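You operate a simulated robot arm through the tools that you are given. There is no shell and no other tool. Be economical: measure what you need, move in short steps, check, and stop when the job is done.

You are at the controls of a simulated two-armed robot. One attempt, no reset.

## Task
The brake test is over: switch off, stand the three pads on their numbered spots and shut the drawer.
Fine: red switch off before any pad moves. Set down upright: brown brake pad, grey brake pad, orange brake pad.
Where things are to end (x, y in the base frame): brown brake pad within 30 mm of [1370, -1540]; grey brake pad within 30 mm of [1260, -1630]; orange brake pad within 30 mm of [820, -1100].

The check looks at the end state, three seconds after you hand in, the way a careful person would. Anything else that was tipped, shoved, dropped, spilled or broken makes it a failure.

## Robot
Two 7-joint arms with two-finger parallel grippers on one trunk, on a base that drives. Base frame: it is fixed to the floor where the robot stands at the start and does not move with it; the origin is under the middle of the robot, x ahead of it, y to its left, z up; the surface under the hand at the start is at about z = 900. Lengths are in mm, angles in degrees, forces in N, time in s.
The left shoulder is at the start at [50, 161, 1123], the right one opposite. With the tool pointing down near the work surface each hand reaches from about 240 to 680 mm from the robot's upright axis, wherever it stands, measured 20 degrees to its own side. Places, roughly: brake dial [100, -400, 900]; brown brake pad [1500, -1750, 1000]; grey brake pad [1000, -1000, 1000]; limit dial [200, -400, 900]; orange brake pad [1000, -1250, 1000]; pad drawer [1100, -1400, 900]; red switch [500, -100, 900]; speed switch [400, -200, 900]. Payload 3.43 kg a hand.
The TCP of each hand is the grasp point between the finger pads, 30 mm short of the fingertips. In the tool frame z runs along the fingers and y along their closing line. The gripper opens to 94 mm. The fingers are 28 mm wide and 10 mm thick; the gripper's body (50 by 96 mm) begins 55 mm behind the TCP.
Orientation is that of the tool frame in the base frame, as a unit quaternion [w, x, y, z]. With the fingers straight down and closing along the base's y, the tool's x points along the base's -x, its y along +y and its z along -z.

## Interface
- The arms move only by the tool move_arm. It takes "left_motion", "right_motion" or both (then of equal length, played together; a hand with none holds still); each is a list of rows, each a list of 7 numbers: the gripper command, from -1 (shut) to 1 (fully open), values between in proportion, then the shift along the base's x, y, z in mm, then the turn, a rotation vector about the base's x, y, z in degrees. In form: [[grip, dx, dy, dz, rx, ry, rz], ...]. A call has 1 to 8 rows; each row is the pose to reach, as a shift and turn from the pose commanded when the call began. A row lasts 0.2 s, in which the tool goes at most 50 mm and 8.6 degrees; a call with a longer step from one row to the next is refused whole, and so is a gripper value outside its range. Where a pose cannot be reached the arm comes as near as it can. A force on the tool above 40 N (or 10 N above the force at the start of the call, whichever is more), or a blocked arm, ends the call early, and 0.2 s more pass. The fingers move at their own pace (about 45 mm/s each) and stop on an object; they squeeze with about 28 N. The grip force told is the motor's: it shows also when the fingers shut on nothing. Time passes only in rows, and 0.2 s behind the last, so rows that repeat a pose let the fingers close. The reply holds the time, the measured pose of the TCP, the force on the tool along the base axes, the opening and the grip force, in the units named above and with some noise, with the torque about the TCP (base axes, N m) and any sound that the robot's microphone picked up.
- Cameras (640 x 400 px; columns grow to the right, rows downward): "scene" is now at [121.2, -46.7, 1286.2]; the picture's right is [-0.54, -0.84, 0.00], its down [-0.22, 0.14, -0.96] and it looks along [0.81, -0.52, -0.27] (base axes); focal length 214 px, centre (320, 200). "left" rides on the left gripper at [76, -14, -102] in its tool frame; the picture's right is [0.18, 0.98, 0.00], its down [-0.75, 0.14, -0.64] and it looks along [-0.63, 0.12, 0.77] (tool axes); focal length 243 px, centre (320, 200). "right" rides on the right gripper at [76, 14, -102] in its tool frame; the picture's right is [-0.18, 0.98, 0.00], its down [-0.75, -0.14, -0.64] and it looks along [-0.63, -0.12, 0.77] (tool axes); focal length 243 px, centre (320, 200). There is no depth. A picture from a camera that has moved, and an enlarged one, comes with that camera's place and axes in the base frame and with its lens. The place of the scene camera against the robot may be out by one fixed shift of up to 12 mm in any direction.
- capture(camera): a new picture of that camera. The clock stands still meanwhile.
- lift_body(by): slides the trunk up (or, below 0, down) by that many mm; the arms and the scene camera ride with it, the base frame stays. It gives what a move gives, with no picture.
- drive_base(legs): drives the robot by 1 to 6 legs, each [ahead, left, turn to the left] in mm, mm and degrees, along the robot's own axes; the way and the turn of a leg run together, so that a leg with both is an arc; at most 1500 mm and 180 degrees a leg. The arms and the cameras ride along, it lands a little off, and it stops where it bumps. It gives what a move gives.
- pan_tilt(pan, tilt): turns the head with the scene camera to pan (to the left, within 80 degrees either way) and tilt (down, from -29 to 69), counted from straight ahead of the robot. It gives what a move gives.
- zoom(camera, box): a new picture of the part [left, top, right, bottom] of that camera's present view, enlarged. The clock stands still meanwhile.
- job_done(): hands the job in; it is judged then, once.

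Go step by step. Nothing tells you exact positions but the pictures and the camera data: compare them with the known pose of the tool, close in by small moves and look again before you grip or let go. The budget is 120 turns and 88 pictures, counting those below and the enlarged ones. Unless the task says otherwise, let go and move clear before handing in, and close with one line.

The tools are called after ">>>" as a command line: name --argument value ..., lists and objects as JSON in quotes. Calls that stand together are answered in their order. move_arm: Moves the arms, as the interface text tells. Its arguments: {"type":"object","properties":{"left_motion":{"type":"array","items":{"type":"array","items":{"type":"number"}}},"right_motion":{"type":"array","items":{"type":"array","items":{"type":"number"}}}},"required":[]} The other tools are called the same way: lift_body (by) slides the trunk up or down; drive_base (legs) drives the base; pan_tilt (pan, tilt) turns the head that bears the scene camera; capture (camera) takes a picture; zoom (camera, box) takes an enlarged picture of a part of a camera's view; job_done () hands the job in.

At the start:

```text
clock: 0.0
left_position: [460.6, 90.4, 1266.8]
left_orientation: [0.0, -0.001, 1.0, -0.001]
left_force: [0.5, 0.3, -0.6]
left_wrist_torque: [-0.01, -0.04, 0.03]
left_opening: 94.3
left_grip_force: 0.1
right_position: [281.1, -201.5, 1230.9]
right_orientation: [0.0, 0.001, 1.0, 0.0]
right_force: [-0.5, 0.0, 0.3]
right_wrist_torque: [0.01, 0.01, -0.01]
right_opening: 94.2
right_grip_force: 0.0
trunk travel left (down, up): [-150.0, 117.0]
robot x, y, heading: [-0.2, 1.8, 0.2]
head pan, tilt: [-32.7, 15.5]
```

scene: 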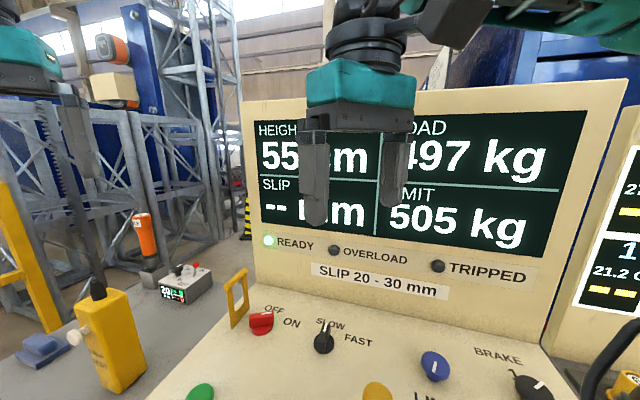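
right: 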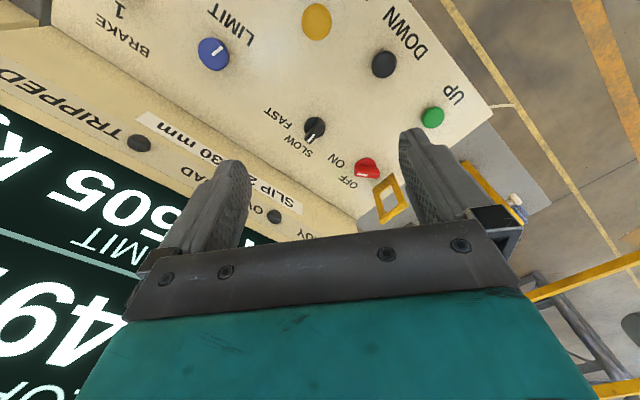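
left: 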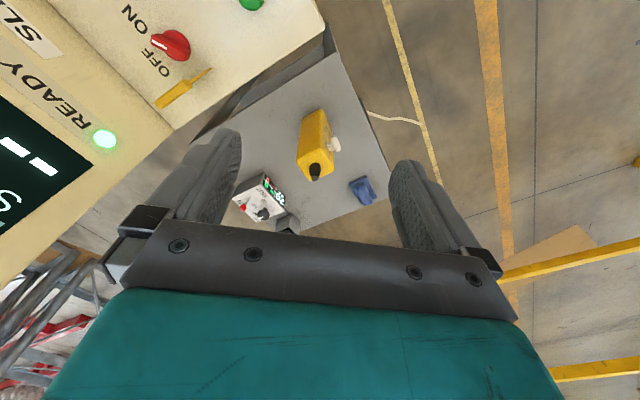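

I see a control console with the red switch near a yellow bracket; the pads are out to the right behind it. I'll zoom in on the switch and look around for the pads.

>>> zoom --camera "scene" --box '[200, 240, 400, 365]'

>>> zoom --camera "right" --box '[270, 80, 430, 230]'

>>> pan_tilt --pan -70 --tilt 15

>>> capture --camera "scene"

```text
3.20 times, centred on (300, 302) of scene
camera zoom: at [121.2, -46.7, 1286.2], right [-0.54, -0.84, 0.0], down [-0.22, 0.14, -0.96], along [0.81, -0.52, -0.27], focal length 686 px, centre (384, -128)
```

zoom: 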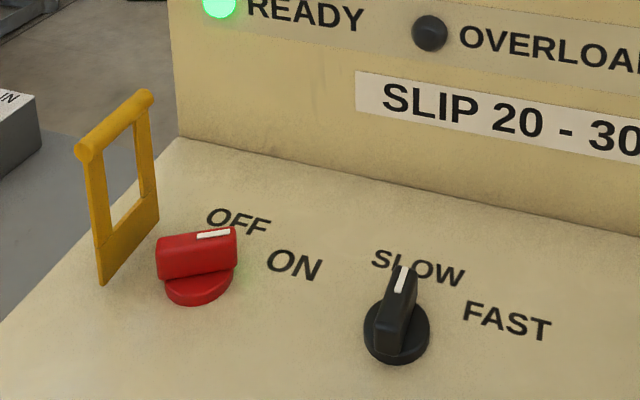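

```text
2.67 times, centred on (350, 155) of right
camera zoom: at [205.6, -187.4, 1333.4], right [0.18, 0.98, 0.0], down [0.75, -0.14, 0.64], along [0.63, -0.12, -0.77], focal length 647 px, centre (240, 320)
```

zoom: 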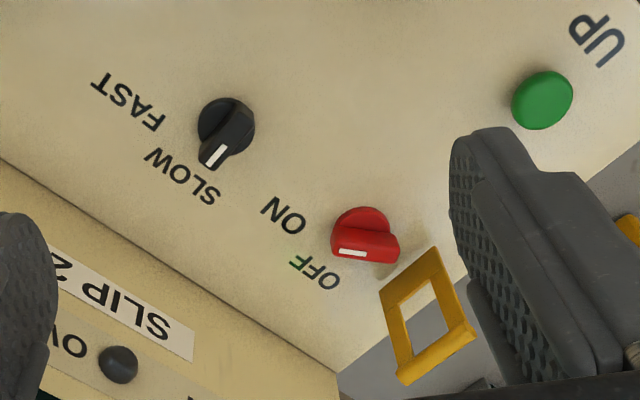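

```text
clock: 1.0
left_position: [461.3, 90.2, 1266.6]
left_orientation: [0.0, -0.001, 1.0, 0.0]
left_force: [-0.2, -0.2, -0.2]
left_wrist_torque: [-0.03, 0.03, -0.01]
left_opening: 94.2
left_grip_force: 0.3
right_position: [282.4, -202.7, 1230.7]
right_orientation: [0.001, 0.0, 1.0, 0.0]
right_force: [-0.7, -0.3, -0.2]
right_wrist_torque: [-0.03, 0.01, 0.0]
right_opening: 94.0
right_grip_force: 0.0
trunk travel left (down, up): [-150.0, 117.0]
robot x, y, heading: [3.0, 0.1, 0.4]
head pan, tilt: [-70.0, 15.0]
```

```text
82 pictures are left
camera scene: at [74.6, -83.9, 1287.0], right [-0.94, -0.34, 0.0], down [-0.09, 0.24, -0.97], along [0.33, -0.91, -0.26], focal length 214 px, centre (320, 200)
```

scene: 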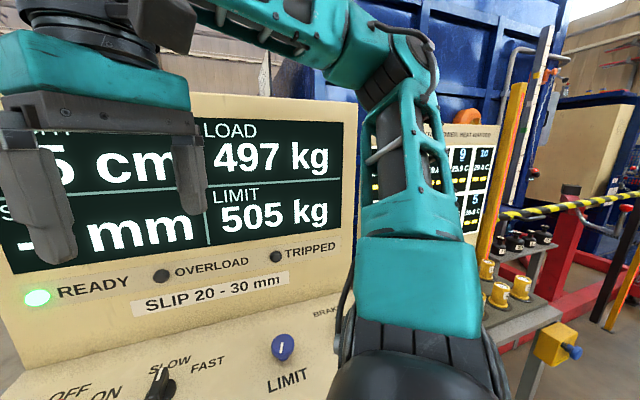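

The red bar points to ON, about 60° clockwise of OFF. I place the knob at about [499, -143, 900]. The right hand goes above it, turned so the fingers close across the bar.

>>> move_arm --right_motion '[[0.3, 25, 7, -8, 0, 0, 8.5], [0.3, 52, 14, -20, 0, 0, 17], [0.3, 80, 22, -32, 0, 0, 25.5], [0.3, 108, 29, -44, 0, 0, 34], [0.3, 136, 36, -56, 0, 0, 42.5], [0.3, 164, 44, -68, 0, 0, 51], [0.3, 190, 51, -80, 0, 0, 59.5], [0.3, 217, 59, -90, 0, 0, 68]]'

>>> pan_tilt --pan -25 --tilt 35

>>> capture --camera "scene"

>>> capture --camera "right"

```text
clock: 2.8
left_position: [463.0, 89.8, 1265.6]
left_orientation: [0.0, -0.001, 1.0, 0.0]
left_force: [-0.3, -1.5, 0.0]
left_wrist_torque: [0.0, -0.01, 0.02]
left_opening: 94.0
left_grip_force: 0.1
right_position: [382.6, -110.7, 1129.2]
right_orientation: [0.002, -0.554, 0.833, -0.002]
right_force: [0.1, 0.0, -0.2]
right_wrist_torque: [0.0, 0.0, -0.03]
right_opening: 60.9
right_grip_force: 0.0
right hand out of reach, approached as far as the arm can: row 7, 8
trunk travel left (down, up): [-150.0, 117.0]
robot x, y, heading: [-1.3, 0.3, -0.1]
head pan, tilt: [-70.0, 15.0]
```

```text
clock: 4.0
left_position: [461.7, 90.0, 1266.5]
left_orientation: [0.0, -0.001, 1.0, 0.001]
left_force: [0.6, 0.8, 0.1]
left_wrist_torque: [-0.01, -0.02, 0.0]
left_opening: 93.9
left_grip_force: 0.0
right_position: [382.9, -110.4, 1129.0]
right_orientation: [0.001, -0.554, 0.833, -0.003]
right_force: [-0.5, 0.2, 0.2]
right_wrist_torque: [-0.03, 0.02, -0.01]
right_opening: 60.9
right_grip_force: 0.1
trunk travel left (down, up): [-150.0, 117.0]
robot x, y, heading: [0.7, -0.2, 0.1]
head pan, tilt: [-25.0, 35.0]
```

```text
81 pictures are left
camera scene: at [122.4, -33.5, 1255.0], right [-0.42, -0.91, 0.0], down [-0.52, 0.24, -0.82], along [0.74, -0.35, -0.57], focal length 214 px, centre (320, 200)
```

scene: 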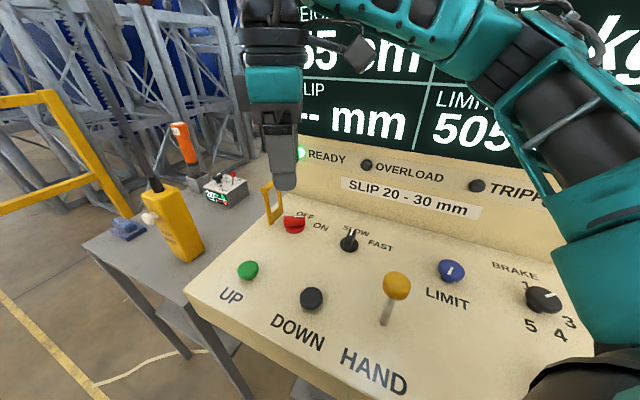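

```text
80 pictures are left
camera right: at [340.3, -174.4, 1231.9], right [-0.83, 0.55, 0.0], down [0.42, 0.64, 0.64], along [0.36, 0.53, -0.77], focal length 243 px, centre (320, 200)
```

right: 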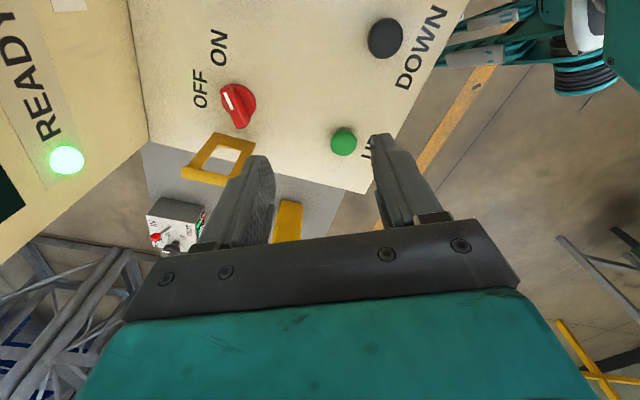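

The right wrist runs out of reach with that turn direction, so I'll use the opposite one. First I unwind to the neutral orientation.

>>> move_arm --right_motion '[[0.3, 0, 0, 0, 0, 0, -8.5], [0.3, 0, 0, 0, 0, 0, -17], [0.3, 0, 0, 0, 0, 0, -25.5], [0.3, 0, 0, 0, 0, 0, -34], [0.3, 0, 0, 0, 0, 0, -42.5], [0.3, 0, 0, 0, 0, 0, -51], [0.3, 0, 0, 0, 0, 0, -59.5], [0.3, 0, 0, 0, 0, 0, -68]]'

>>> move_arm --right_motion '[[0.3, 0, 0, 0, 0, 0, -8.5], [0.3, 0, 0, 0, 0, 0, -17], [0.3, 0, 0, 0, 0, 0, -25.5], [0.3, 0, 0, 0, 0, 0, -34], [0.3, 0, 0, 0, 0, 0, -42.5], [0.3, 0, 0, 0, 0, 0, -51], [0.3, 0, 0, 0, 0, 0, -59.5], [0.3, 0, 0, 0, 0, 0, -68]]'

```text
clock: 5.8
left_position: [461.6, 89.6, 1266.4]
left_orientation: [-0.001, -0.001, 1.0, -0.001]
left_force: [-0.2, -0.2, -0.3]
left_wrist_torque: [0.0, 0.01, -0.01]
left_opening: 93.8
left_grip_force: 0.0
right_position: [383.9, -109.1, 1128.1]
right_orientation: [0.0, 0.002, 1.0, 0.001]
right_force: [-0.4, 0.2, 0.5]
right_wrist_torque: [0.01, 0.01, -0.01]
right_opening: 61.0
right_grip_force: 0.1
trunk travel left (down, up): [-150.0, 117.0]
robot x, y, heading: [-4.8, -2.3, 0.1]
head pan, tilt: [-25.0, 35.0]
```

```text
clock: 7.5
left_position: [461.8, 89.1, 1267.1]
left_orientation: [0.001, -0.001, 1.0, -0.001]
left_force: [-0.5, -0.2, 0.0]
left_wrist_torque: [-0.01, 0.03, -0.02]
left_opening: 94.3
left_grip_force: 0.1
right_position: [384.4, -108.6, 1127.0]
right_orientation: [0.001, 0.56, 0.829, 0.001]
right_force: [1.4, -0.1, 0.3]
right_wrist_torque: [0.03, -0.01, -0.03]
right_opening: 60.8
right_grip_force: 0.1
trunk travel left (down, up): [-150.0, 117.0]
robot x, y, heading: [-0.3, -0.8, 0.1]
head pan, tilt: [-25.0, 35.0]
```

Unwinding worked. I'll finish the turn to about -105° while moving over the knob.

>>> move_arm --right_motion '[[0.0, 20, -6, -8, 0, 0, -8], [0.0, 40, -12, -16, 0, 0, -16], [0.0, 60, -18, -24, 0, 0, -24], [0.0, 80, -24, -32, 0, 0, -31], [0.0, 100, -30, -40, 0, 0, -38], [0.0, 115, -34, -50, 0, 0, -38], [0.0, 115, -34, -60, 0, 0, -38]]'

>>> capture --camera "right"

>>> zoom --camera "scene" --box '[220, 130, 420, 255]'

```text
clock: 9.2
left_position: [461.3, 89.3, 1265.8]
left_orientation: [0.0, -0.001, 1.0, 0.0]
left_force: [0.2, -0.7, -0.9]
left_wrist_torque: [0.03, -0.02, 0.02]
left_opening: 93.8
left_grip_force: 0.1
right_position: [487.7, -155.5, 1066.8]
right_orientation: [0.0, 0.799, 0.601, 0.001]
right_force: [0.0, -0.8, 0.5]
right_wrist_torque: [-0.01, -0.02, -0.03]
right_opening: 47.0
right_grip_force: 0.1
right hand out of reach, approached as far as the arm can: row 3, 4, 5, 6, 7
trunk travel left (down, up): [-150.0, 117.0]
robot x, y, heading: [2.6, 0.9, 0.3]
head pan, tilt: [-25.0, 35.0]
```

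```text
79 pictures are left
camera right: at [522.5, -85.9, 1169.6], right [0.89, -0.45, 0.0], down [-0.35, -0.69, 0.64], along [-0.29, -0.57, -0.77], focal length 243 px, centre (320, 200)
```

right: 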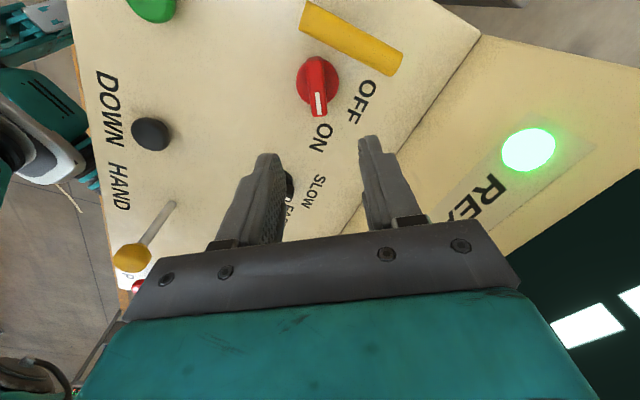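

```text
3.20 times, centred on (320, 192) of scene
camera zoom: at [122.6, -33.5, 1254.9], right [-0.42, -0.91, 0.0], down [-0.52, 0.24, -0.82], along [0.74, -0.35, -0.57], focal length 686 px, centre (320, 224)
```

zoom: 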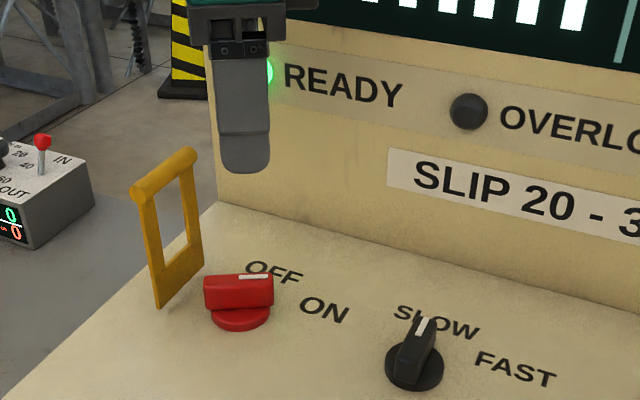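

The wrist camera puts the knob at about [491, -142], with the bar pointing about -112°. I'll try to centre over it with slightly less yaw and go a bit lower.

>>> move_arm --right_motion '[[0.1, 1, 5, -10, 0, 0, 4], [0.1, 3, 12, -30, 0, 0, 8], [0.1, 3, 13, -50, 0, 0, 8], [0.1, 3, 13, -70, 0, 0, 8]]'

>>> zoom --camera "scene" --box '[220, 130, 420, 255]'

>>> capture --camera "right"

```text
clock: 10.2
left_position: [461.1, 89.9, 1264.7]
left_orientation: [0.0, -0.001, 1.0, 0.001]
left_force: [-0.3, -0.9, -0.5]
left_wrist_torque: [-0.01, 0.03, -0.02]
left_opening: 93.8
left_grip_force: 0.0
right_position: [483.2, -151.5, 998.9]
right_orientation: [-0.001, 0.754, 0.657, 0.0]
right_force: [-0.6, 1.1, -1.0]
right_wrist_torque: [0.01, -0.02, 0.03]
right_opening: 51.8
right_grip_force: 0.0
right hand out of reach, approached as far as the arm can: row 2, 3, 4
trunk travel left (down, up): [-150.0, 117.0]
robot x, y, heading: [-2.0, -2.0, -0.1]
head pan, tilt: [-25.0, 35.0]
```

```text
3.20 times, centred on (320, 192) of scene
camera zoom: at [122.5, -33.5, 1255.0], right [-0.42, -0.91, 0.0], down [-0.52, 0.24, -0.82], along [0.74, -0.35, -0.57], focal length 686 px, centre (320, 224)
```

zoom: 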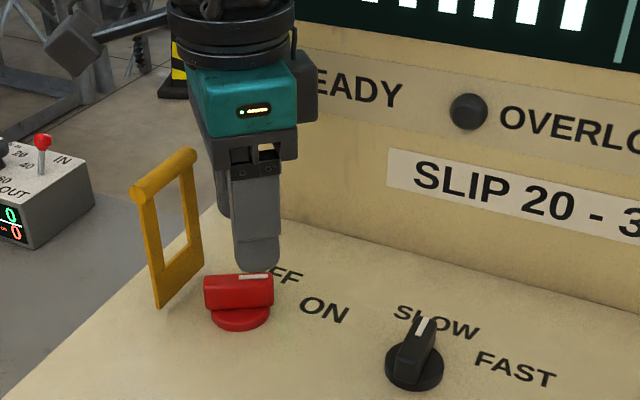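

```text
76 pictures are left
camera right: at [508.2, -78.6, 1100.5], right [0.95, -0.32, 0.0], down [-0.25, -0.73, 0.64], along [-0.2, -0.61, -0.77], focal length 243 px, centre (320, 200)
```

right: 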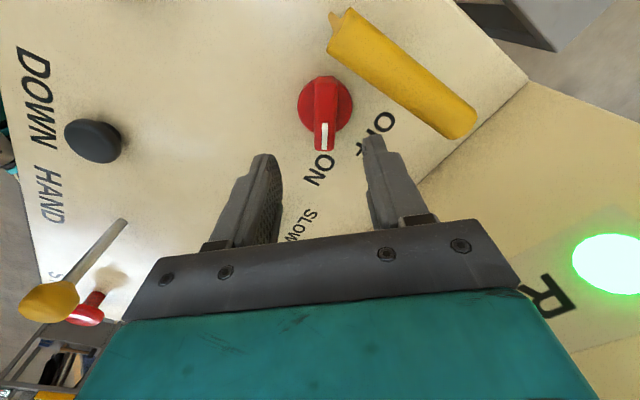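

The knob sits at [492, -143], and its bar top is at about z 930. I'll ease the yaw to -90° and lower around it.

>>> move_arm --right_motion '[[0.1, 4, 4, 0, 0, 0, 4], [0.1, 9, 8, 0, 0, 0, 9], [0.1, 9, 8, -15, 0, 0, 9], [0.1, 9, 8, -30, 0, 0, 9]]'

>>> zoom --camera "scene" --box '[220, 130, 420, 255]'

>>> capture --camera "right"

```text
clock: 11.2
left_position: [461.5, 88.5, 1266.6]
left_orientation: [0.0, -0.001, 1.0, 0.001]
left_force: [-0.7, -0.1, 0.1]
left_wrist_torque: [-0.01, 0.03, -0.01]
left_opening: 94.1
left_grip_force: 0.1
right_position: [481.7, -156.2, 971.7]
right_orientation: [-0.001, 0.701, 0.714, 0.0]
right_force: [0.3, 0.5, 0.4]
right_wrist_torque: [-0.01, -0.03, -0.02]
right_opening: 51.6
right_grip_force: 0.1
right hand out of reach, approached as far as the arm can: row 1, 2, 3, 4
trunk travel left (down, up): [-150.0, 117.0]
robot x, y, heading: [3.5, 2.9, -0.0]
head pan, tilt: [-25.0, 35.0]
```

```text
3.20 times, centred on (320, 192) of scene
camera zoom: at [122.4, -33.4, 1255.0], right [-0.42, -0.91, 0.0], down [-0.52, 0.24, -0.82], along [0.74, -0.35, -0.57], focal length 686 px, centre (320, 224)
```

zoom: 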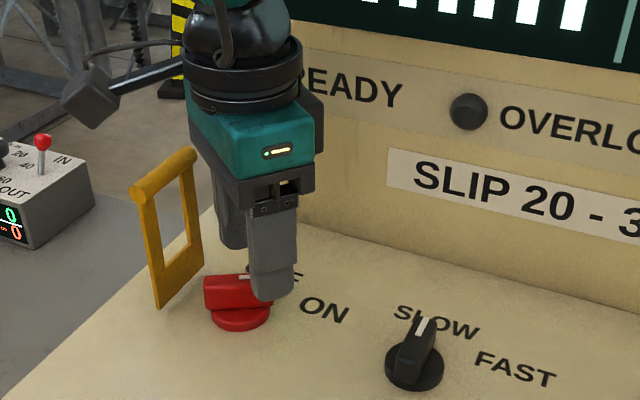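

```text
74 pictures are left
camera right: at [495.0, -79.7, 1074.6], right [0.99, -0.17, 0.0], down [-0.13, -0.76, 0.64], along [-0.11, -0.63, -0.77], focal length 243 px, centre (320, 200)
```

right: 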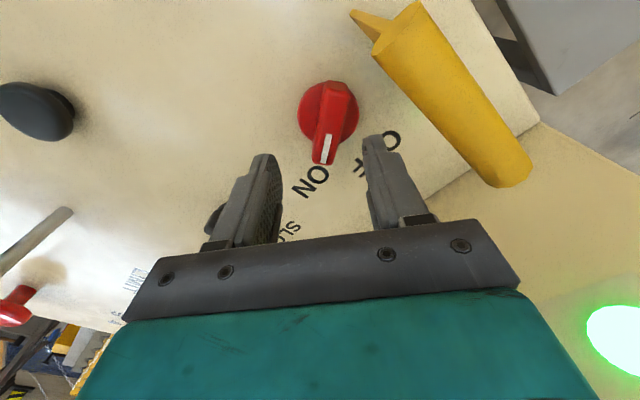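

Centring with this wrist yaw isn't reachable, so I'll push the bar's pointer end towards OFF with closed fingers at an easier orientation. I raise, turn back and shut the fingers beside the bar.

>>> move_arm --right_motion '[[-1, 0, 0, 25, 0, 0, 0], [-1, -2, -2, 50, 0, 0, 8.5], [-1, -7, -4, 50, 0, 0, 17], [-1, -12, -6, 50, 0, 0, 25.5], [-1, -17, -8, 50, 0, 0, 34], [-1, -22, -10, 50, 0, 0, 42.5], [-1, -27, -13, 50, 0, 0, 51], [-1, -30, -13, 50, 0, 0, 59.5]]'

>>> capture --camera "right"

>>> zoom --camera "scene" --box '[220, 130, 420, 255]'

```text
clock: 12.9
left_position: [461.2, 89.4, 1266.5]
left_orientation: [0.0, -0.001, 1.0, 0.0]
left_force: [0.6, 0.3, -0.7]
left_wrist_torque: [0.0, -0.03, 0.01]
left_opening: 94.0
left_grip_force: 0.0
right_position: [451.0, -167.7, 1021.2]
right_orientation: [0.001, 0.253, 0.967, 0.0]
right_force: [0.6, -0.2, -0.1]
right_wrist_torque: [-0.03, 0.0, 0.04]
right_opening: 0.0
right_grip_force: 28.1
trunk travel left (down, up): [-150.0, 117.0]
robot x, y, heading: [3.4, 0.4, -0.1]
head pan, tilt: [-25.0, 35.0]
```

```text
73 pictures are left
camera right: at [391.9, -118.3, 1123.7], right [0.64, 0.77, 0.0], down [0.59, -0.49, 0.64], along [0.49, -0.41, -0.77], focal length 243 px, centre (320, 200)
```

right: 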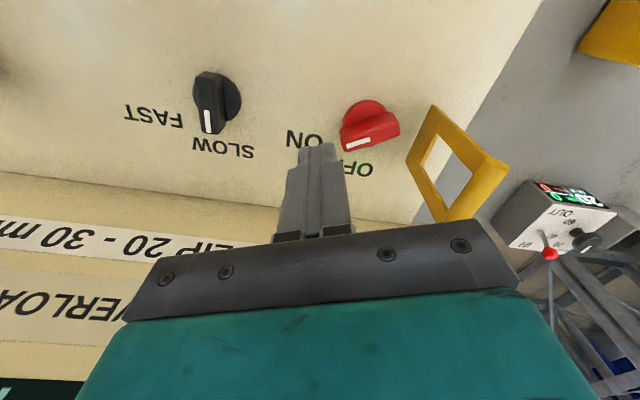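

```text
3.20 times, centred on (320, 192) of scene
camera zoom: at [122.4, -33.4, 1255.0], right [-0.42, -0.91, 0.0], down [-0.52, 0.24, -0.82], along [0.74, -0.35, -0.57], focal length 686 px, centre (320, 224)
```

zoom: 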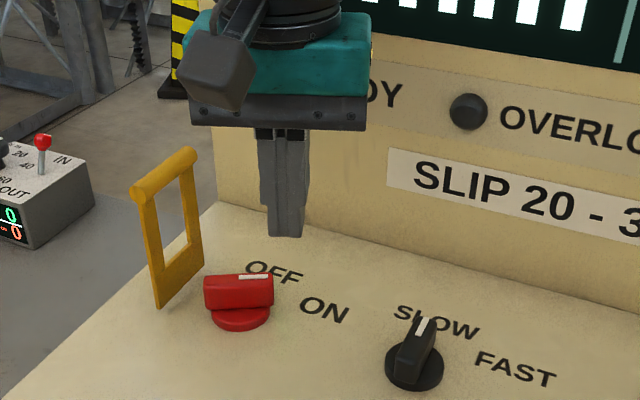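

The closed fingers stand on the ON side of the pointer. I'll back off slightly, lower to finger tips at about z 912, and check.

>>> move_arm --right_motion '[[-1, -5, -1, -25, 0, 0, 0], [-1, -5, -1, -50, 0, 0, 0], [-1, -5, -1, -65, 0, 0, 0], [-1, -5, -1, -78, 0, 0, 0]]'

>>> zoom --camera "scene" --box '[220, 130, 420, 255]'

>>> zoom --camera "right" --box '[220, 40, 460, 190]'

```text
clock: 13.9
left_position: [463.3, 89.8, 1267.3]
left_orientation: [0.001, -0.001, 1.0, 0.0]
left_force: [0.1, -0.2, 0.6]
left_wrist_torque: [0.02, 0.01, 0.04]
left_opening: 93.9
left_grip_force: 0.1
right_position: [445.8, -169.4, 943.1]
right_orientation: [0.0, 0.255, 0.967, 0.0]
right_force: [0.0, 0.1, 1.0]
right_wrist_torque: [0.01, -0.02, 0.02]
right_opening: 0.1
right_grip_force: 27.8
trunk travel left (down, up): [-150.0, 117.0]
robot x, y, heading: [0.8, -1.6, -0.1]
head pan, tilt: [-25.0, 35.0]
```

```text
3.20 times, centred on (320, 192) of scene
camera zoom: at [122.5, -33.5, 1255.0], right [-0.42, -0.91, 0.0], down [-0.52, 0.24, -0.82], along [0.74, -0.35, -0.57], focal length 686 px, centre (320, 224)
```

zoom: 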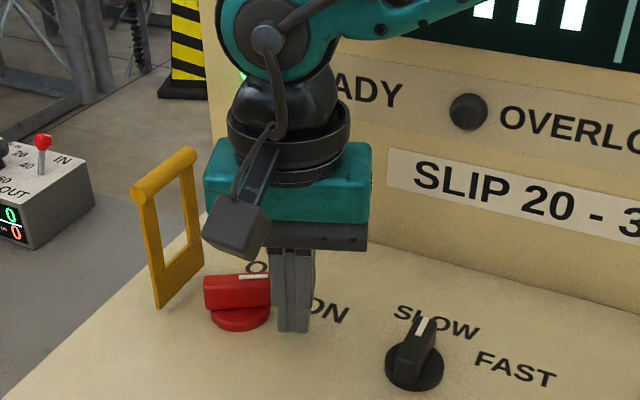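

```text
2.67 times, centred on (340, 115) of right
camera zoom: at [387.1, -119.6, 1045.7], right [0.64, 0.76, 0.0], down [0.59, -0.49, 0.64], along [0.49, -0.41, -0.77], focal length 647 px, centre (267, 427)
```

zoom: 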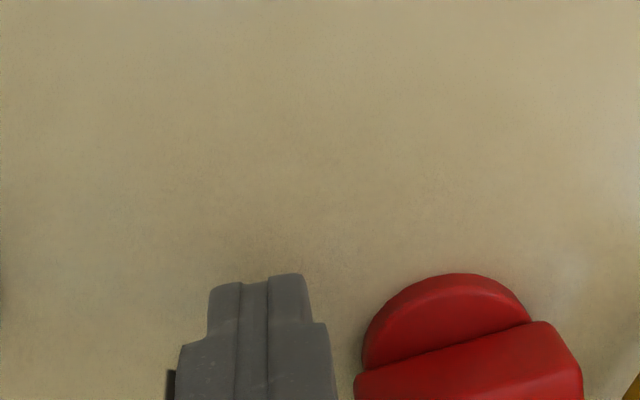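

The fingers are just beside the pointer and clear of it. Now I push along +x in small steps.

>>> move_arm --right_motion '[[-1, 4, 5, 0, 0, 0, 0], [-1, 10, 5, 0, 0, 0, 0], [-1, 16, 5, 0, 0, 0, 0], [-1, 22, 5, 0, 0, 0, 0], [-1, 28, 5, 0, 0, 0, 0], [-1, 33, 5, 0, 0, 0, 0], [-1, 38, 5, 0, 0, 0, 0]]'

>>> zoom --camera "scene" --box '[220, 130, 420, 255]'

>>> capture --camera "right"

```text
clock: 15.6
left_position: [461.7, 89.9, 1268.2]
left_orientation: [0.001, 0.0, 1.0, 0.001]
left_force: [-0.1, -0.9, 0.3]
left_wrist_torque: [-0.02, 0.02, 0.0]
left_opening: 94.4
left_grip_force: 0.1
right_position: [480.2, -167.2, 943.9]
right_orientation: [-0.003, 0.253, 0.967, 0.0]
right_force: [-11.2, 1.4, -1.3]
right_wrist_torque: [0.03, 0.16, 0.05]
right_opening: 0.0
right_grip_force: 28.3
trunk travel left (down, up): [-150.0, 117.0]
robot x, y, heading: [1.4, 2.7, 0.2]
head pan, tilt: [-25.0, 35.0]
```

```text
3.20 times, centred on (320, 192) of scene
camera zoom: at [121.2, -33.4, 1255.1], right [-0.42, -0.91, 0.0], down [-0.52, 0.24, -0.82], along [0.74, -0.35, -0.57], focal length 686 px, centre (320, 224)
```

zoom: 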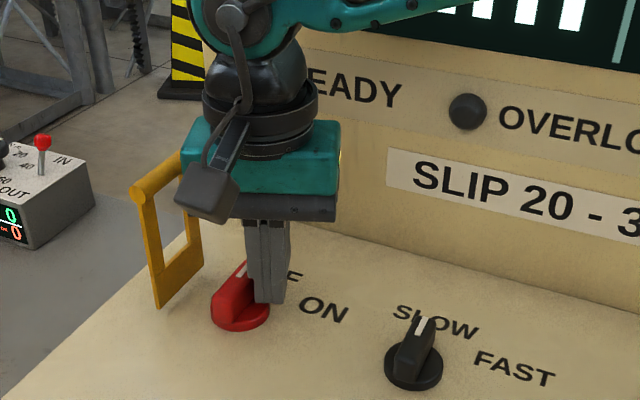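

```text
68 pictures are left
camera right: at [421.8, -116.2, 1046.0], right [0.64, 0.77, 0.0], down [0.59, -0.49, 0.64], along [0.49, -0.41, -0.77], focal length 243 px, centre (320, 200)
```

right: 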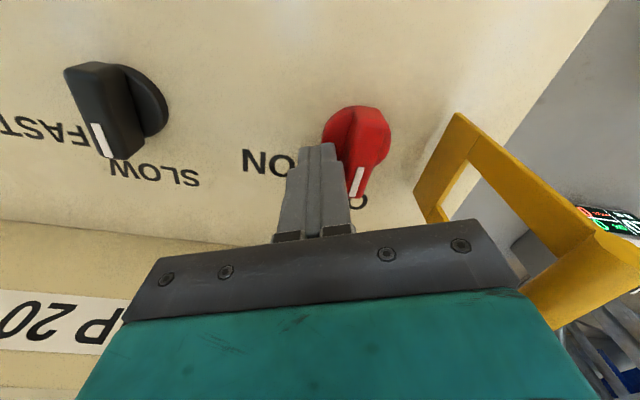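

The bar now points to OFF. I'll back away and verify, including the READY lamp.

>>> move_arm --right_motion '[[-1, -10, -4, 0, 0, 0, 0], [-1, -25, -5, 20, 0, 0, 0], [-1, -40, -5, 65, 0, 0, 0], [-1, -70, -5, 110, 0, 0, 0], [-1, -90, -5, 155, 0, 0, 0]]'

>>> capture --camera "scene"

>>> zoom --camera "scene" --box '[220, 130, 420, 255]'

```text
refused: row 4 steps farther than a row can; nothing moved
```

```text
67 pictures are left
camera scene: at [121.2, -33.4, 1255.1], right [-0.42, -0.91, 0.0], down [-0.52, 0.24, -0.82], along [0.74, -0.35, -0.57], focal length 214 px, centre (320, 200)
```

scene: 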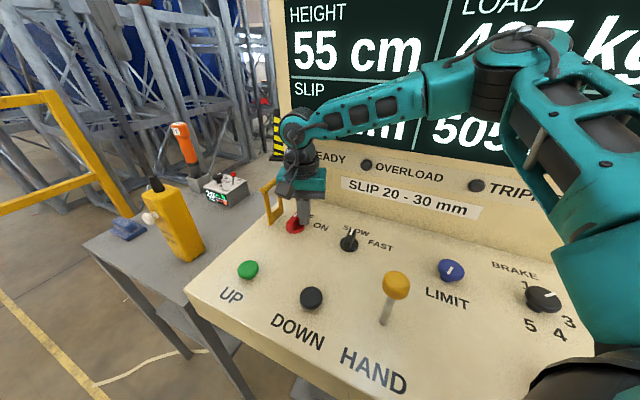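

```text
3.20 times, centred on (320, 192) of scene
camera zoom: at [121.2, -33.4, 1255.1], right [-0.42, -0.91, 0.0], down [-0.52, 0.24, -0.82], along [0.74, -0.35, -0.57], focal length 686 px, centre (320, 224)
```

zoom: 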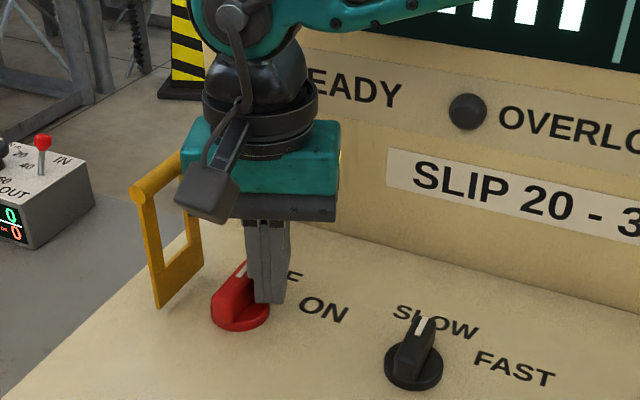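

The bar points to OFF, but the retreat was refused for too long a step. I'll repeat it with shorter steps.

>>> move_arm --right_motion '[[-1, -10, -4, 0, 0, 0, 0], [-1, -25, -5, 20, 0, 0, 0], [-1, -40, -5, 60, 0, 0, 0], [-1, -65, -5, 100, 0, 0, 0], [-1, -90, -5, 140, 0, 0, 0], [-1, -115, -5, 180, 0, 0, 0], [-1, -140, -10, 220, 0, 0, 0], [-1, -165, -20, 260, 0, 0, 0]]'

>>> zoom --camera "scene" --box '[220, 80, 540, 280]'

>>> pan_tilt --pan -80 --tilt 5

>>> capture --camera "scene"

```text
clock: 17.4
left_position: [462.1, 90.3, 1266.4]
left_orientation: [0.001, -0.001, 1.0, 0.001]
left_force: [0.1, -0.4, 0.2]
left_wrist_torque: [0.0, 0.01, 0.0]
left_opening: 93.9
left_grip_force: 0.0
right_position: [317.3, -185.9, 1201.6]
right_orientation: [0.001, 0.254, 0.967, 0.0]
right_force: [0.7, -0.5, 0.5]
right_wrist_torque: [0.02, -0.01, -0.01]
right_opening: 0.0
right_grip_force: 29.0
trunk travel left (down, up): [-150.0, 117.0]
robot x, y, heading: [3.3, 1.2, 0.0]
head pan, tilt: [-25.0, 35.0]
```

```text
2.00 times, centred on (380, 180) of scene
camera zoom: at [121.8, -33.5, 1255.0], right [-0.42, -0.91, 0.0], down [-0.52, 0.24, -0.82], along [0.74, -0.35, -0.57], focal length 429 px, centre (200, 240)
```

zoom: 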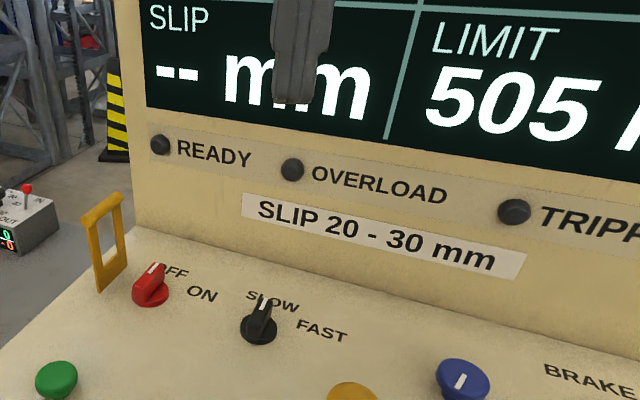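

```text
clock: 18.6
left_position: [461.7, 90.0, 1266.0]
left_orientation: [0.0, -0.001, 1.0, 0.0]
left_force: [-0.5, 0.2, -0.6]
left_wrist_torque: [0.0, 0.0, 0.02]
left_opening: 94.0
left_grip_force: 0.0
right_position: [319.7, -185.0, 1199.7]
right_orientation: [0.001, 0.254, 0.967, 0.0]
right_force: [0.7, 1.1, 0.3]
right_wrist_torque: [0.0, 0.03, -0.02]
right_opening: 0.1
right_grip_force: 28.2
trunk travel left (down, up): [-150.0, 117.0]
robot x, y, heading: [-2.1, -1.8, 0.1]
head pan, tilt: [-80.0, 5.0]
```

```text
64 pictures are left
camera scene: at [58.6, -86.7, 1303.1], right [-0.98, -0.17, 0.0], down [-0.02, 0.09, -1.0], along [0.17, -0.98, -0.09], focal length 214 px, centre (320, 200)
```

scene: 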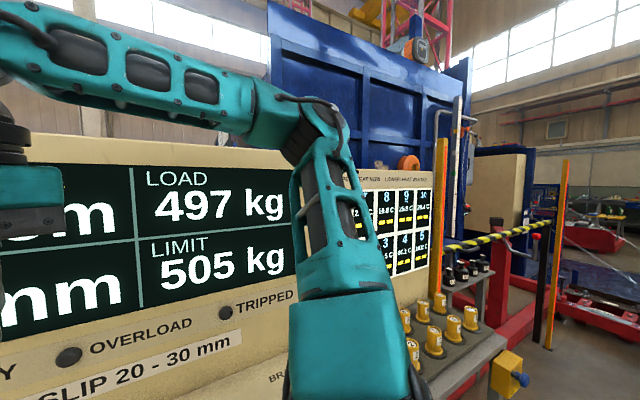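

READY is dark, so the switch is OFF. Now I need a way around the console to the pads at bearing about -48°, so I'll look around.

>>> pan_tilt --pan 0 --tilt 12

>>> capture --camera "scene"

>>> pan_tilt --pan 75 --tilt 20

>>> capture --camera "scene"

```text
clock: 20.1
left_position: [461.0, 89.2, 1265.9]
left_orientation: [0.001, -0.001, 1.0, 0.0]
left_force: [-0.9, -0.3, 0.0]
left_wrist_torque: [0.03, 0.01, -0.02]
left_opening: 93.9
left_grip_force: 0.0
right_position: [319.1, -185.9, 1200.8]
right_orientation: [0.0, 0.255, 0.967, -0.001]
right_force: [0.2, 1.2, 0.3]
right_wrist_torque: [-0.03, 0.02, 0.0]
right_opening: 0.2
right_grip_force: 28.3
trunk travel left (down, up): [-150.0, 117.0]
robot x, y, heading: [-0.4, -1.9, -0.1]
head pan, tilt: [0.0, 12.0]
```

```text
63 pictures are left
camera scene: at [135.8, 3.7, 1291.9], right [0.0, -1.0, 0.0], down [-0.21, 0.0, -0.98], along [0.98, 0.0, -0.21], focal length 214 px, centre (320, 200)
```

scene: 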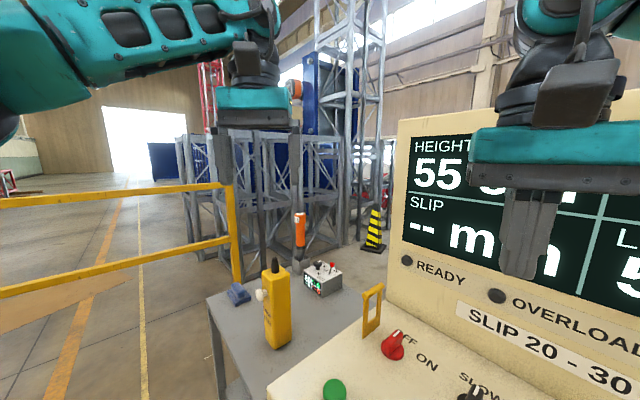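

```text
clock: 21.6
left_position: [461.8, 89.6, 1266.2]
left_orientation: [0.0, -0.001, 1.0, 0.0]
left_force: [0.3, 0.1, 0.4]
left_wrist_torque: [-0.01, 0.01, -0.01]
left_opening: 93.9
left_grip_force: 0.0
right_position: [318.7, -185.7, 1200.6]
right_orientation: [0.0, 0.256, 0.967, 0.0]
right_force: [0.9, 0.3, -0.2]
right_wrist_torque: [0.03, 0.0, -0.01]
right_opening: 0.0
right_grip_force: 27.7
trunk travel left (down, up): [-150.0, 117.0]
robot x, y, heading: [0.1, 0.3, 0.1]
head pan, tilt: [75.0, 20.0]
```

```text
62 pictures are left
camera scene: at [66.8, 93.7, 1278.8], right [0.97, -0.26, 0.0], down [-0.09, -0.33, -0.94], along [0.24, 0.91, -0.34], focal length 214 px, centre (320, 200)
```

scene: 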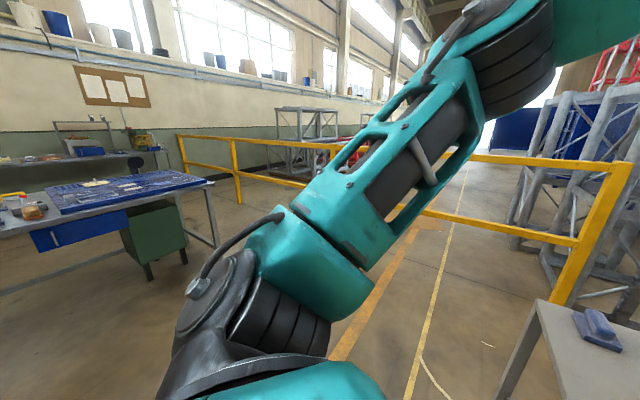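

The left side is closed off by a yellow rail, so the way to the pads must be around the right end. I'll step left over clear floor, turn right in place and look.

>>> drive_base --legs '[[0, 300, 0], [0, 0, -75]]'

>>> pan_tilt --pan 0 --tilt 15

>>> capture --camera "scene"

>>> pan_tilt --pan -55 --tilt 20

>>> capture --camera "scene"

```text
clock: 28.1
left_position: [196.1, -126.3, 1266.1]
left_orientation: [0.0, 0.618, 0.786, 0.001]
left_force: [0.5, -0.1, 0.2]
left_wrist_torque: [0.01, 0.02, 0.02]
left_opening: 94.0
left_grip_force: 0.0
right_position: [-105.8, -52.9, 1201.0]
right_orientation: [0.0, 0.799, 0.602, 0.0]
right_force: [0.5, -0.3, -0.2]
right_wrist_torque: [0.05, -0.01, -0.01]
right_opening: 0.0
right_grip_force: 27.9
trunk travel left (down, up): [-150.0, 117.0]
robot x, y, heading: [-0.6, 301.5, -76.5]
head pan, tilt: [75.0, 20.0]
```

```text
clock: 29.6
left_position: [196.5, -126.8, 1266.6]
left_orientation: [0.0, 0.619, 0.786, 0.0]
left_force: [0.4, 0.8, -0.5]
left_wrist_torque: [0.02, 0.03, 0.01]
left_opening: 93.9
left_grip_force: 0.2
right_position: [-106.0, -52.1, 1201.0]
right_orientation: [0.0, 0.798, 0.603, -0.001]
right_force: [-0.2, 0.5, -0.2]
right_wrist_torque: [-0.03, 0.0, -0.01]
right_opening: 0.0
right_grip_force: 27.9
trunk travel left (down, up): [-150.0, 117.0]
robot x, y, heading: [-1.2, 301.1, -76.5]
head pan, tilt: [0.0, 15.0]
```

```text
61 pictures are left
camera scene: at [34.5, 175.3, 1287.0], right [-0.97, -0.24, 0.0], down [-0.06, 0.25, -0.97], along [0.23, -0.94, -0.26], focal length 214 px, centre (320, 200)
```

scene: 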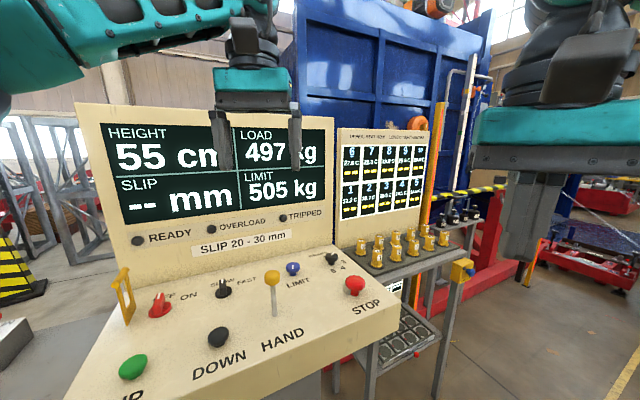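

```text
clock: 30.8
left_position: [195.9, -127.1, 1266.6]
left_orientation: [0.0, 0.618, 0.786, 0.0]
left_force: [0.5, -0.5, 0.4]
left_wrist_torque: [0.0, 0.0, -0.01]
left_opening: 94.2
left_grip_force: 0.0
right_position: [-104.4, -52.5, 1201.3]
right_orientation: [0.0, 0.798, 0.603, 0.0]
right_force: [0.0, 0.5, 0.1]
right_wrist_torque: [0.01, 0.03, -0.01]
right_opening: 0.1
right_grip_force: 27.4
trunk travel left (down, up): [-150.0, 117.0]
robot x, y, heading: [-1.2, 303.1, -76.3]
head pan, tilt: [-55.0, 20.0]
```

```text
60 pictures are left
camera scene: at [-49.1, 196.2, 1278.8], right [-0.75, 0.66, 0.0], down [0.23, 0.26, -0.94], along [-0.62, -0.7, -0.34], focal length 214 px, centre (320, 200)
```

scene: 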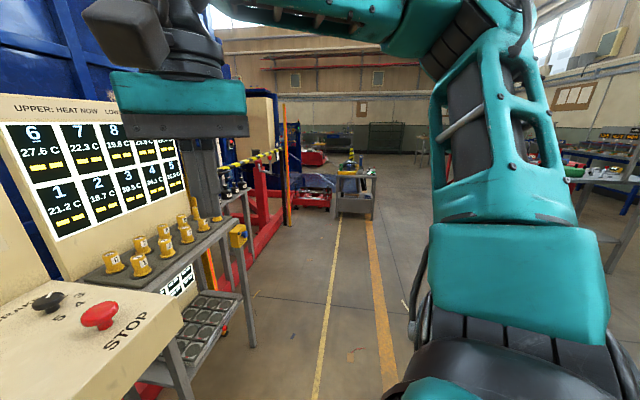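

The pads are right behind the console, and the floor left of the small table looks clear up to the rail. I'll face along the console and strafe left around the table, with the hands staying high.

>>> drive_base --legs '[[-50, 0, 21.5], [0, 1230, 0]]'

>>> pan_tilt --pan 0 --tilt 20

>>> capture --camera "scene"

```text
clock: 43.0
left_position: [1330.7, 745.5, 1266.1]
left_orientation: [0.0, 0.454, 0.891, 0.0]
left_force: [-0.5, 0.4, 0.0]
left_wrist_torque: [0.01, 0.01, 0.0]
left_opening: 93.9
left_grip_force: 0.1
right_position: [1023.8, 699.0, 1201.0]
right_orientation: [0.0, 0.665, 0.747, -0.001]
right_force: [0.3, 0.2, -0.2]
right_wrist_torque: [-0.04, 0.0, -0.01]
right_opening: 0.1
right_grip_force: 27.5
trunk travel left (down, up): [-150.0, 117.0]
robot x, y, heading: [989.2, 1065.0, -54.0]
head pan, tilt: [-55.0, 20.0]
```

```text
clock: 44.3
left_position: [1332.1, 745.4, 1265.7]
left_orientation: [0.0, 0.453, 0.892, -0.001]
left_force: [-0.3, 0.6, -0.1]
left_wrist_torque: [0.0, 0.02, 0.0]
left_opening: 93.8
left_grip_force: 0.1
right_position: [1023.9, 697.7, 1200.5]
right_orientation: [0.0, 0.665, 0.747, 0.0]
right_force: [0.2, -0.4, -0.6]
right_wrist_torque: [0.03, 0.03, 0.02]
right_opening: 0.1
right_grip_force: 28.4
trunk travel left (down, up): [-150.0, 117.0]
robot x, y, heading: [991.7, 1061.6, -53.9]
head pan, tilt: [0.0, 20.0]
```

```text
59 pictures are left
camera scene: at [1067.7, 962.0, 1278.8], right [-0.81, -0.59, 0.0], down [-0.2, 0.28, -0.94], along [0.55, -0.76, -0.34], focal length 214 px, centre (320, 200)
```

scene: 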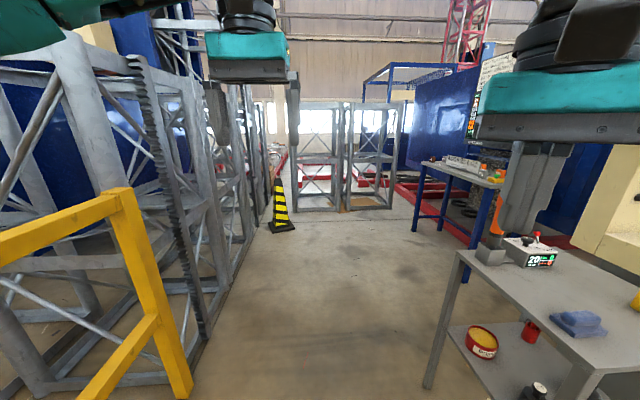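

Behind the console is a blue-legged bench with items at u≈-350 along the aisle, which is clear. I'll drive up the aisle, turn to face the bench and look.

>>> drive_base --legs '[[1400, 40, 0], [550, 0, 0], [0, 0, -90], [250, 0, 0]]'

>>> pan_tilt --pan 0 --tilt 25

>>> capture --camera "scene"

```text
clock: 59.2
left_position: [1604.6, -974.5, 1264.7]
left_orientation: [-0.001, 0.954, 0.3, 0.0]
left_force: [0.2, 0.0, 0.1]
left_wrist_torque: [0.04, -0.01, 0.0]
left_opening: 94.1
left_grip_force: 0.1
right_position: [1564.1, -666.4, 1201.3]
right_orientation: [0.0, 0.999, 0.046, 0.0]
right_force: [-0.6, 0.4, -0.1]
right_wrist_torque: [0.0, 0.0, -0.03]
right_opening: 0.0
right_grip_force: 28.0
trunk travel left (down, up): [-150.0, 117.0]
robot x, y, heading: [1931.7, -640.4, -145.2]
head pan, tilt: [0.0, 20.0]
```

```text
clock: 59.9
left_position: [1605.0, -974.2, 1266.6]
left_orientation: [-0.001, 0.954, 0.3, 0.0]
left_force: [0.5, -0.6, 0.2]
left_wrist_torque: [0.03, -0.03, 0.04]
left_opening: 94.0
left_grip_force: 0.0
right_position: [1563.9, -667.5, 1201.8]
right_orientation: [0.0, 0.999, 0.047, 0.001]
right_force: [-0.3, 0.8, 0.4]
right_wrist_torque: [-0.02, 0.02, -0.01]
right_opening: 0.0
right_grip_force: 28.0
trunk travel left (down, up): [-150.0, 117.0]
robot x, y, heading: [1931.9, -640.4, -145.4]
head pan, tilt: [0.0, 25.0]
```

```text
58 pictures are left
camera scene: at [1826.5, -708.8, 1270.8], right [-0.57, 0.82, 0.0], down [0.35, 0.24, -0.91], along [-0.74, -0.52, -0.42], focal length 214 px, centre (320, 200)
```

scene: 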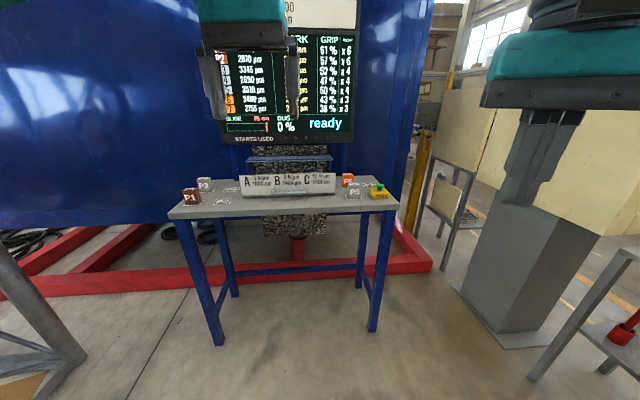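

The bench is in view with pads labelled P1 (brown), P3 (grey) and one orange, and a box with columns A, B and C. I'll zoom in.

>>> zoom --camera "scene" --box '[160, 150, 410, 240]'

>>> zoom --camera "scene" --box '[210, 30, 370, 150]'

```text
2.56 times, centred on (285, 195) of scene
camera zoom: at [1826.5, -708.8, 1270.8], right [-0.57, 0.82, 0.0], down [0.35, 0.24, -0.91], along [-0.74, -0.52, -0.42], focal length 549 px, centre (410, 213)
```

zoom: 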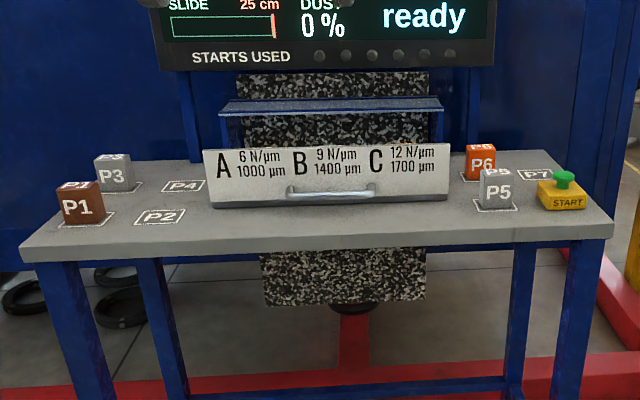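

```text
3.33 times, centred on (290, 90) of scene
camera zoom: at [1826.5, -708.8, 1270.8], right [-0.57, 0.82, 0.0], down [0.35, 0.24, -0.91], along [-0.74, -0.52, -0.42], focal length 715 px, centre (420, 567)
```

zoom: 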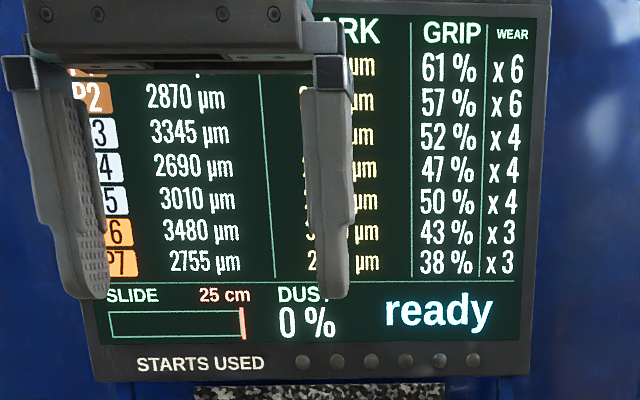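

The three empty spots are P2, P4 and P7, and they match the targets with the table at z≈872. The pads to move may be in the A/B/C drawer, so I'll get closer and higher for a look inside.

>>> drive_base --legs '[[500, 92, 3]]'

>>> lift_body --by 115

>>> pan_tilt --pan 0 --tilt 45

>>> capture --camera "scene"

```text
clock: 62.9
left_position: [1269.6, -1363.9, 1266.8]
left_orientation: [-0.002, 0.946, 0.326, 0.0]
left_force: [0.3, -0.3, -0.3]
left_wrist_torque: [0.01, 0.02, 0.0]
left_opening: 94.1
left_grip_force: 0.0
right_position: [1212.5, -1058.3, 1201.2]
right_orientation: [0.0, 0.997, 0.073, -0.001]
right_force: [0.3, -0.3, 0.4]
right_wrist_torque: [0.01, 0.0, -0.03]
right_opening: 0.0
right_grip_force: 28.0
trunk travel left (down, up): [-150.0, 117.0]
robot x, y, heading: [1577.0, -1010.2, -142.0]
head pan, tilt: [0.0, 25.0]
```

```text
clock: 64.4
left_position: [1270.5, -1364.5, 1381.1]
left_orientation: [0.0, 0.946, 0.325, -0.001]
left_force: [-0.6, 0.6, -0.5]
left_wrist_torque: [0.0, 0.0, 0.0]
left_opening: 94.1
left_grip_force: 0.1
right_position: [1213.0, -1058.2, 1316.4]
right_orientation: [0.0, 0.997, 0.073, 0.0]
right_force: [-0.1, 0.5, -0.7]
right_wrist_torque: [-0.01, 0.01, 0.02]
right_opening: 0.2
right_grip_force: 28.1
trunk travel left (down, up): [-265.0, 2.0]
robot x, y, heading: [1577.4, -1008.8, -141.8]
head pan, tilt: [0.0, 25.0]
```

```text
clock: 65.2
left_position: [1270.8, -1363.9, 1381.7]
left_orientation: [0.0, 0.946, 0.325, -0.001]
left_force: [0.9, 0.5, 0.2]
left_wrist_torque: [0.01, -0.02, 0.01]
left_opening: 94.0
left_grip_force: 0.1
right_position: [1214.0, -1058.5, 1315.2]
right_orientation: [0.0, 0.997, 0.073, 0.0]
right_force: [0.2, -0.8, 0.5]
right_wrist_torque: [0.02, -0.01, 0.03]
right_opening: 0.0
right_grip_force: 27.8
trunk travel left (down, up): [-265.0, 2.0]
robot x, y, heading: [1580.7, -1010.7, -141.8]
head pan, tilt: [0.0, 45.0]
```

```text
55 pictures are left
camera scene: at [1486.4, -1080.5, 1355.2], right [-0.61, 0.79, 0.0], down [0.56, 0.43, -0.71], along [-0.56, -0.43, -0.71], focal length 214 px, centre (320, 200)
```

scene: 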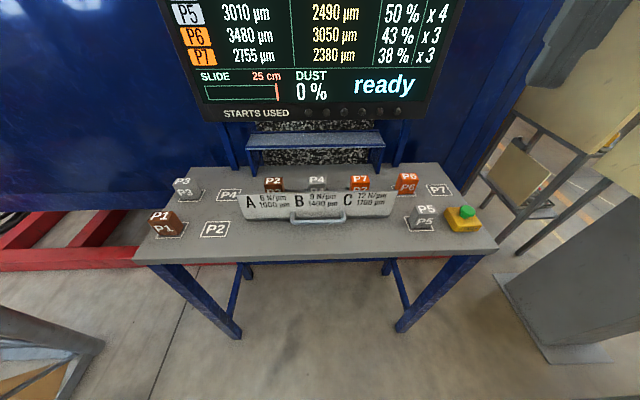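

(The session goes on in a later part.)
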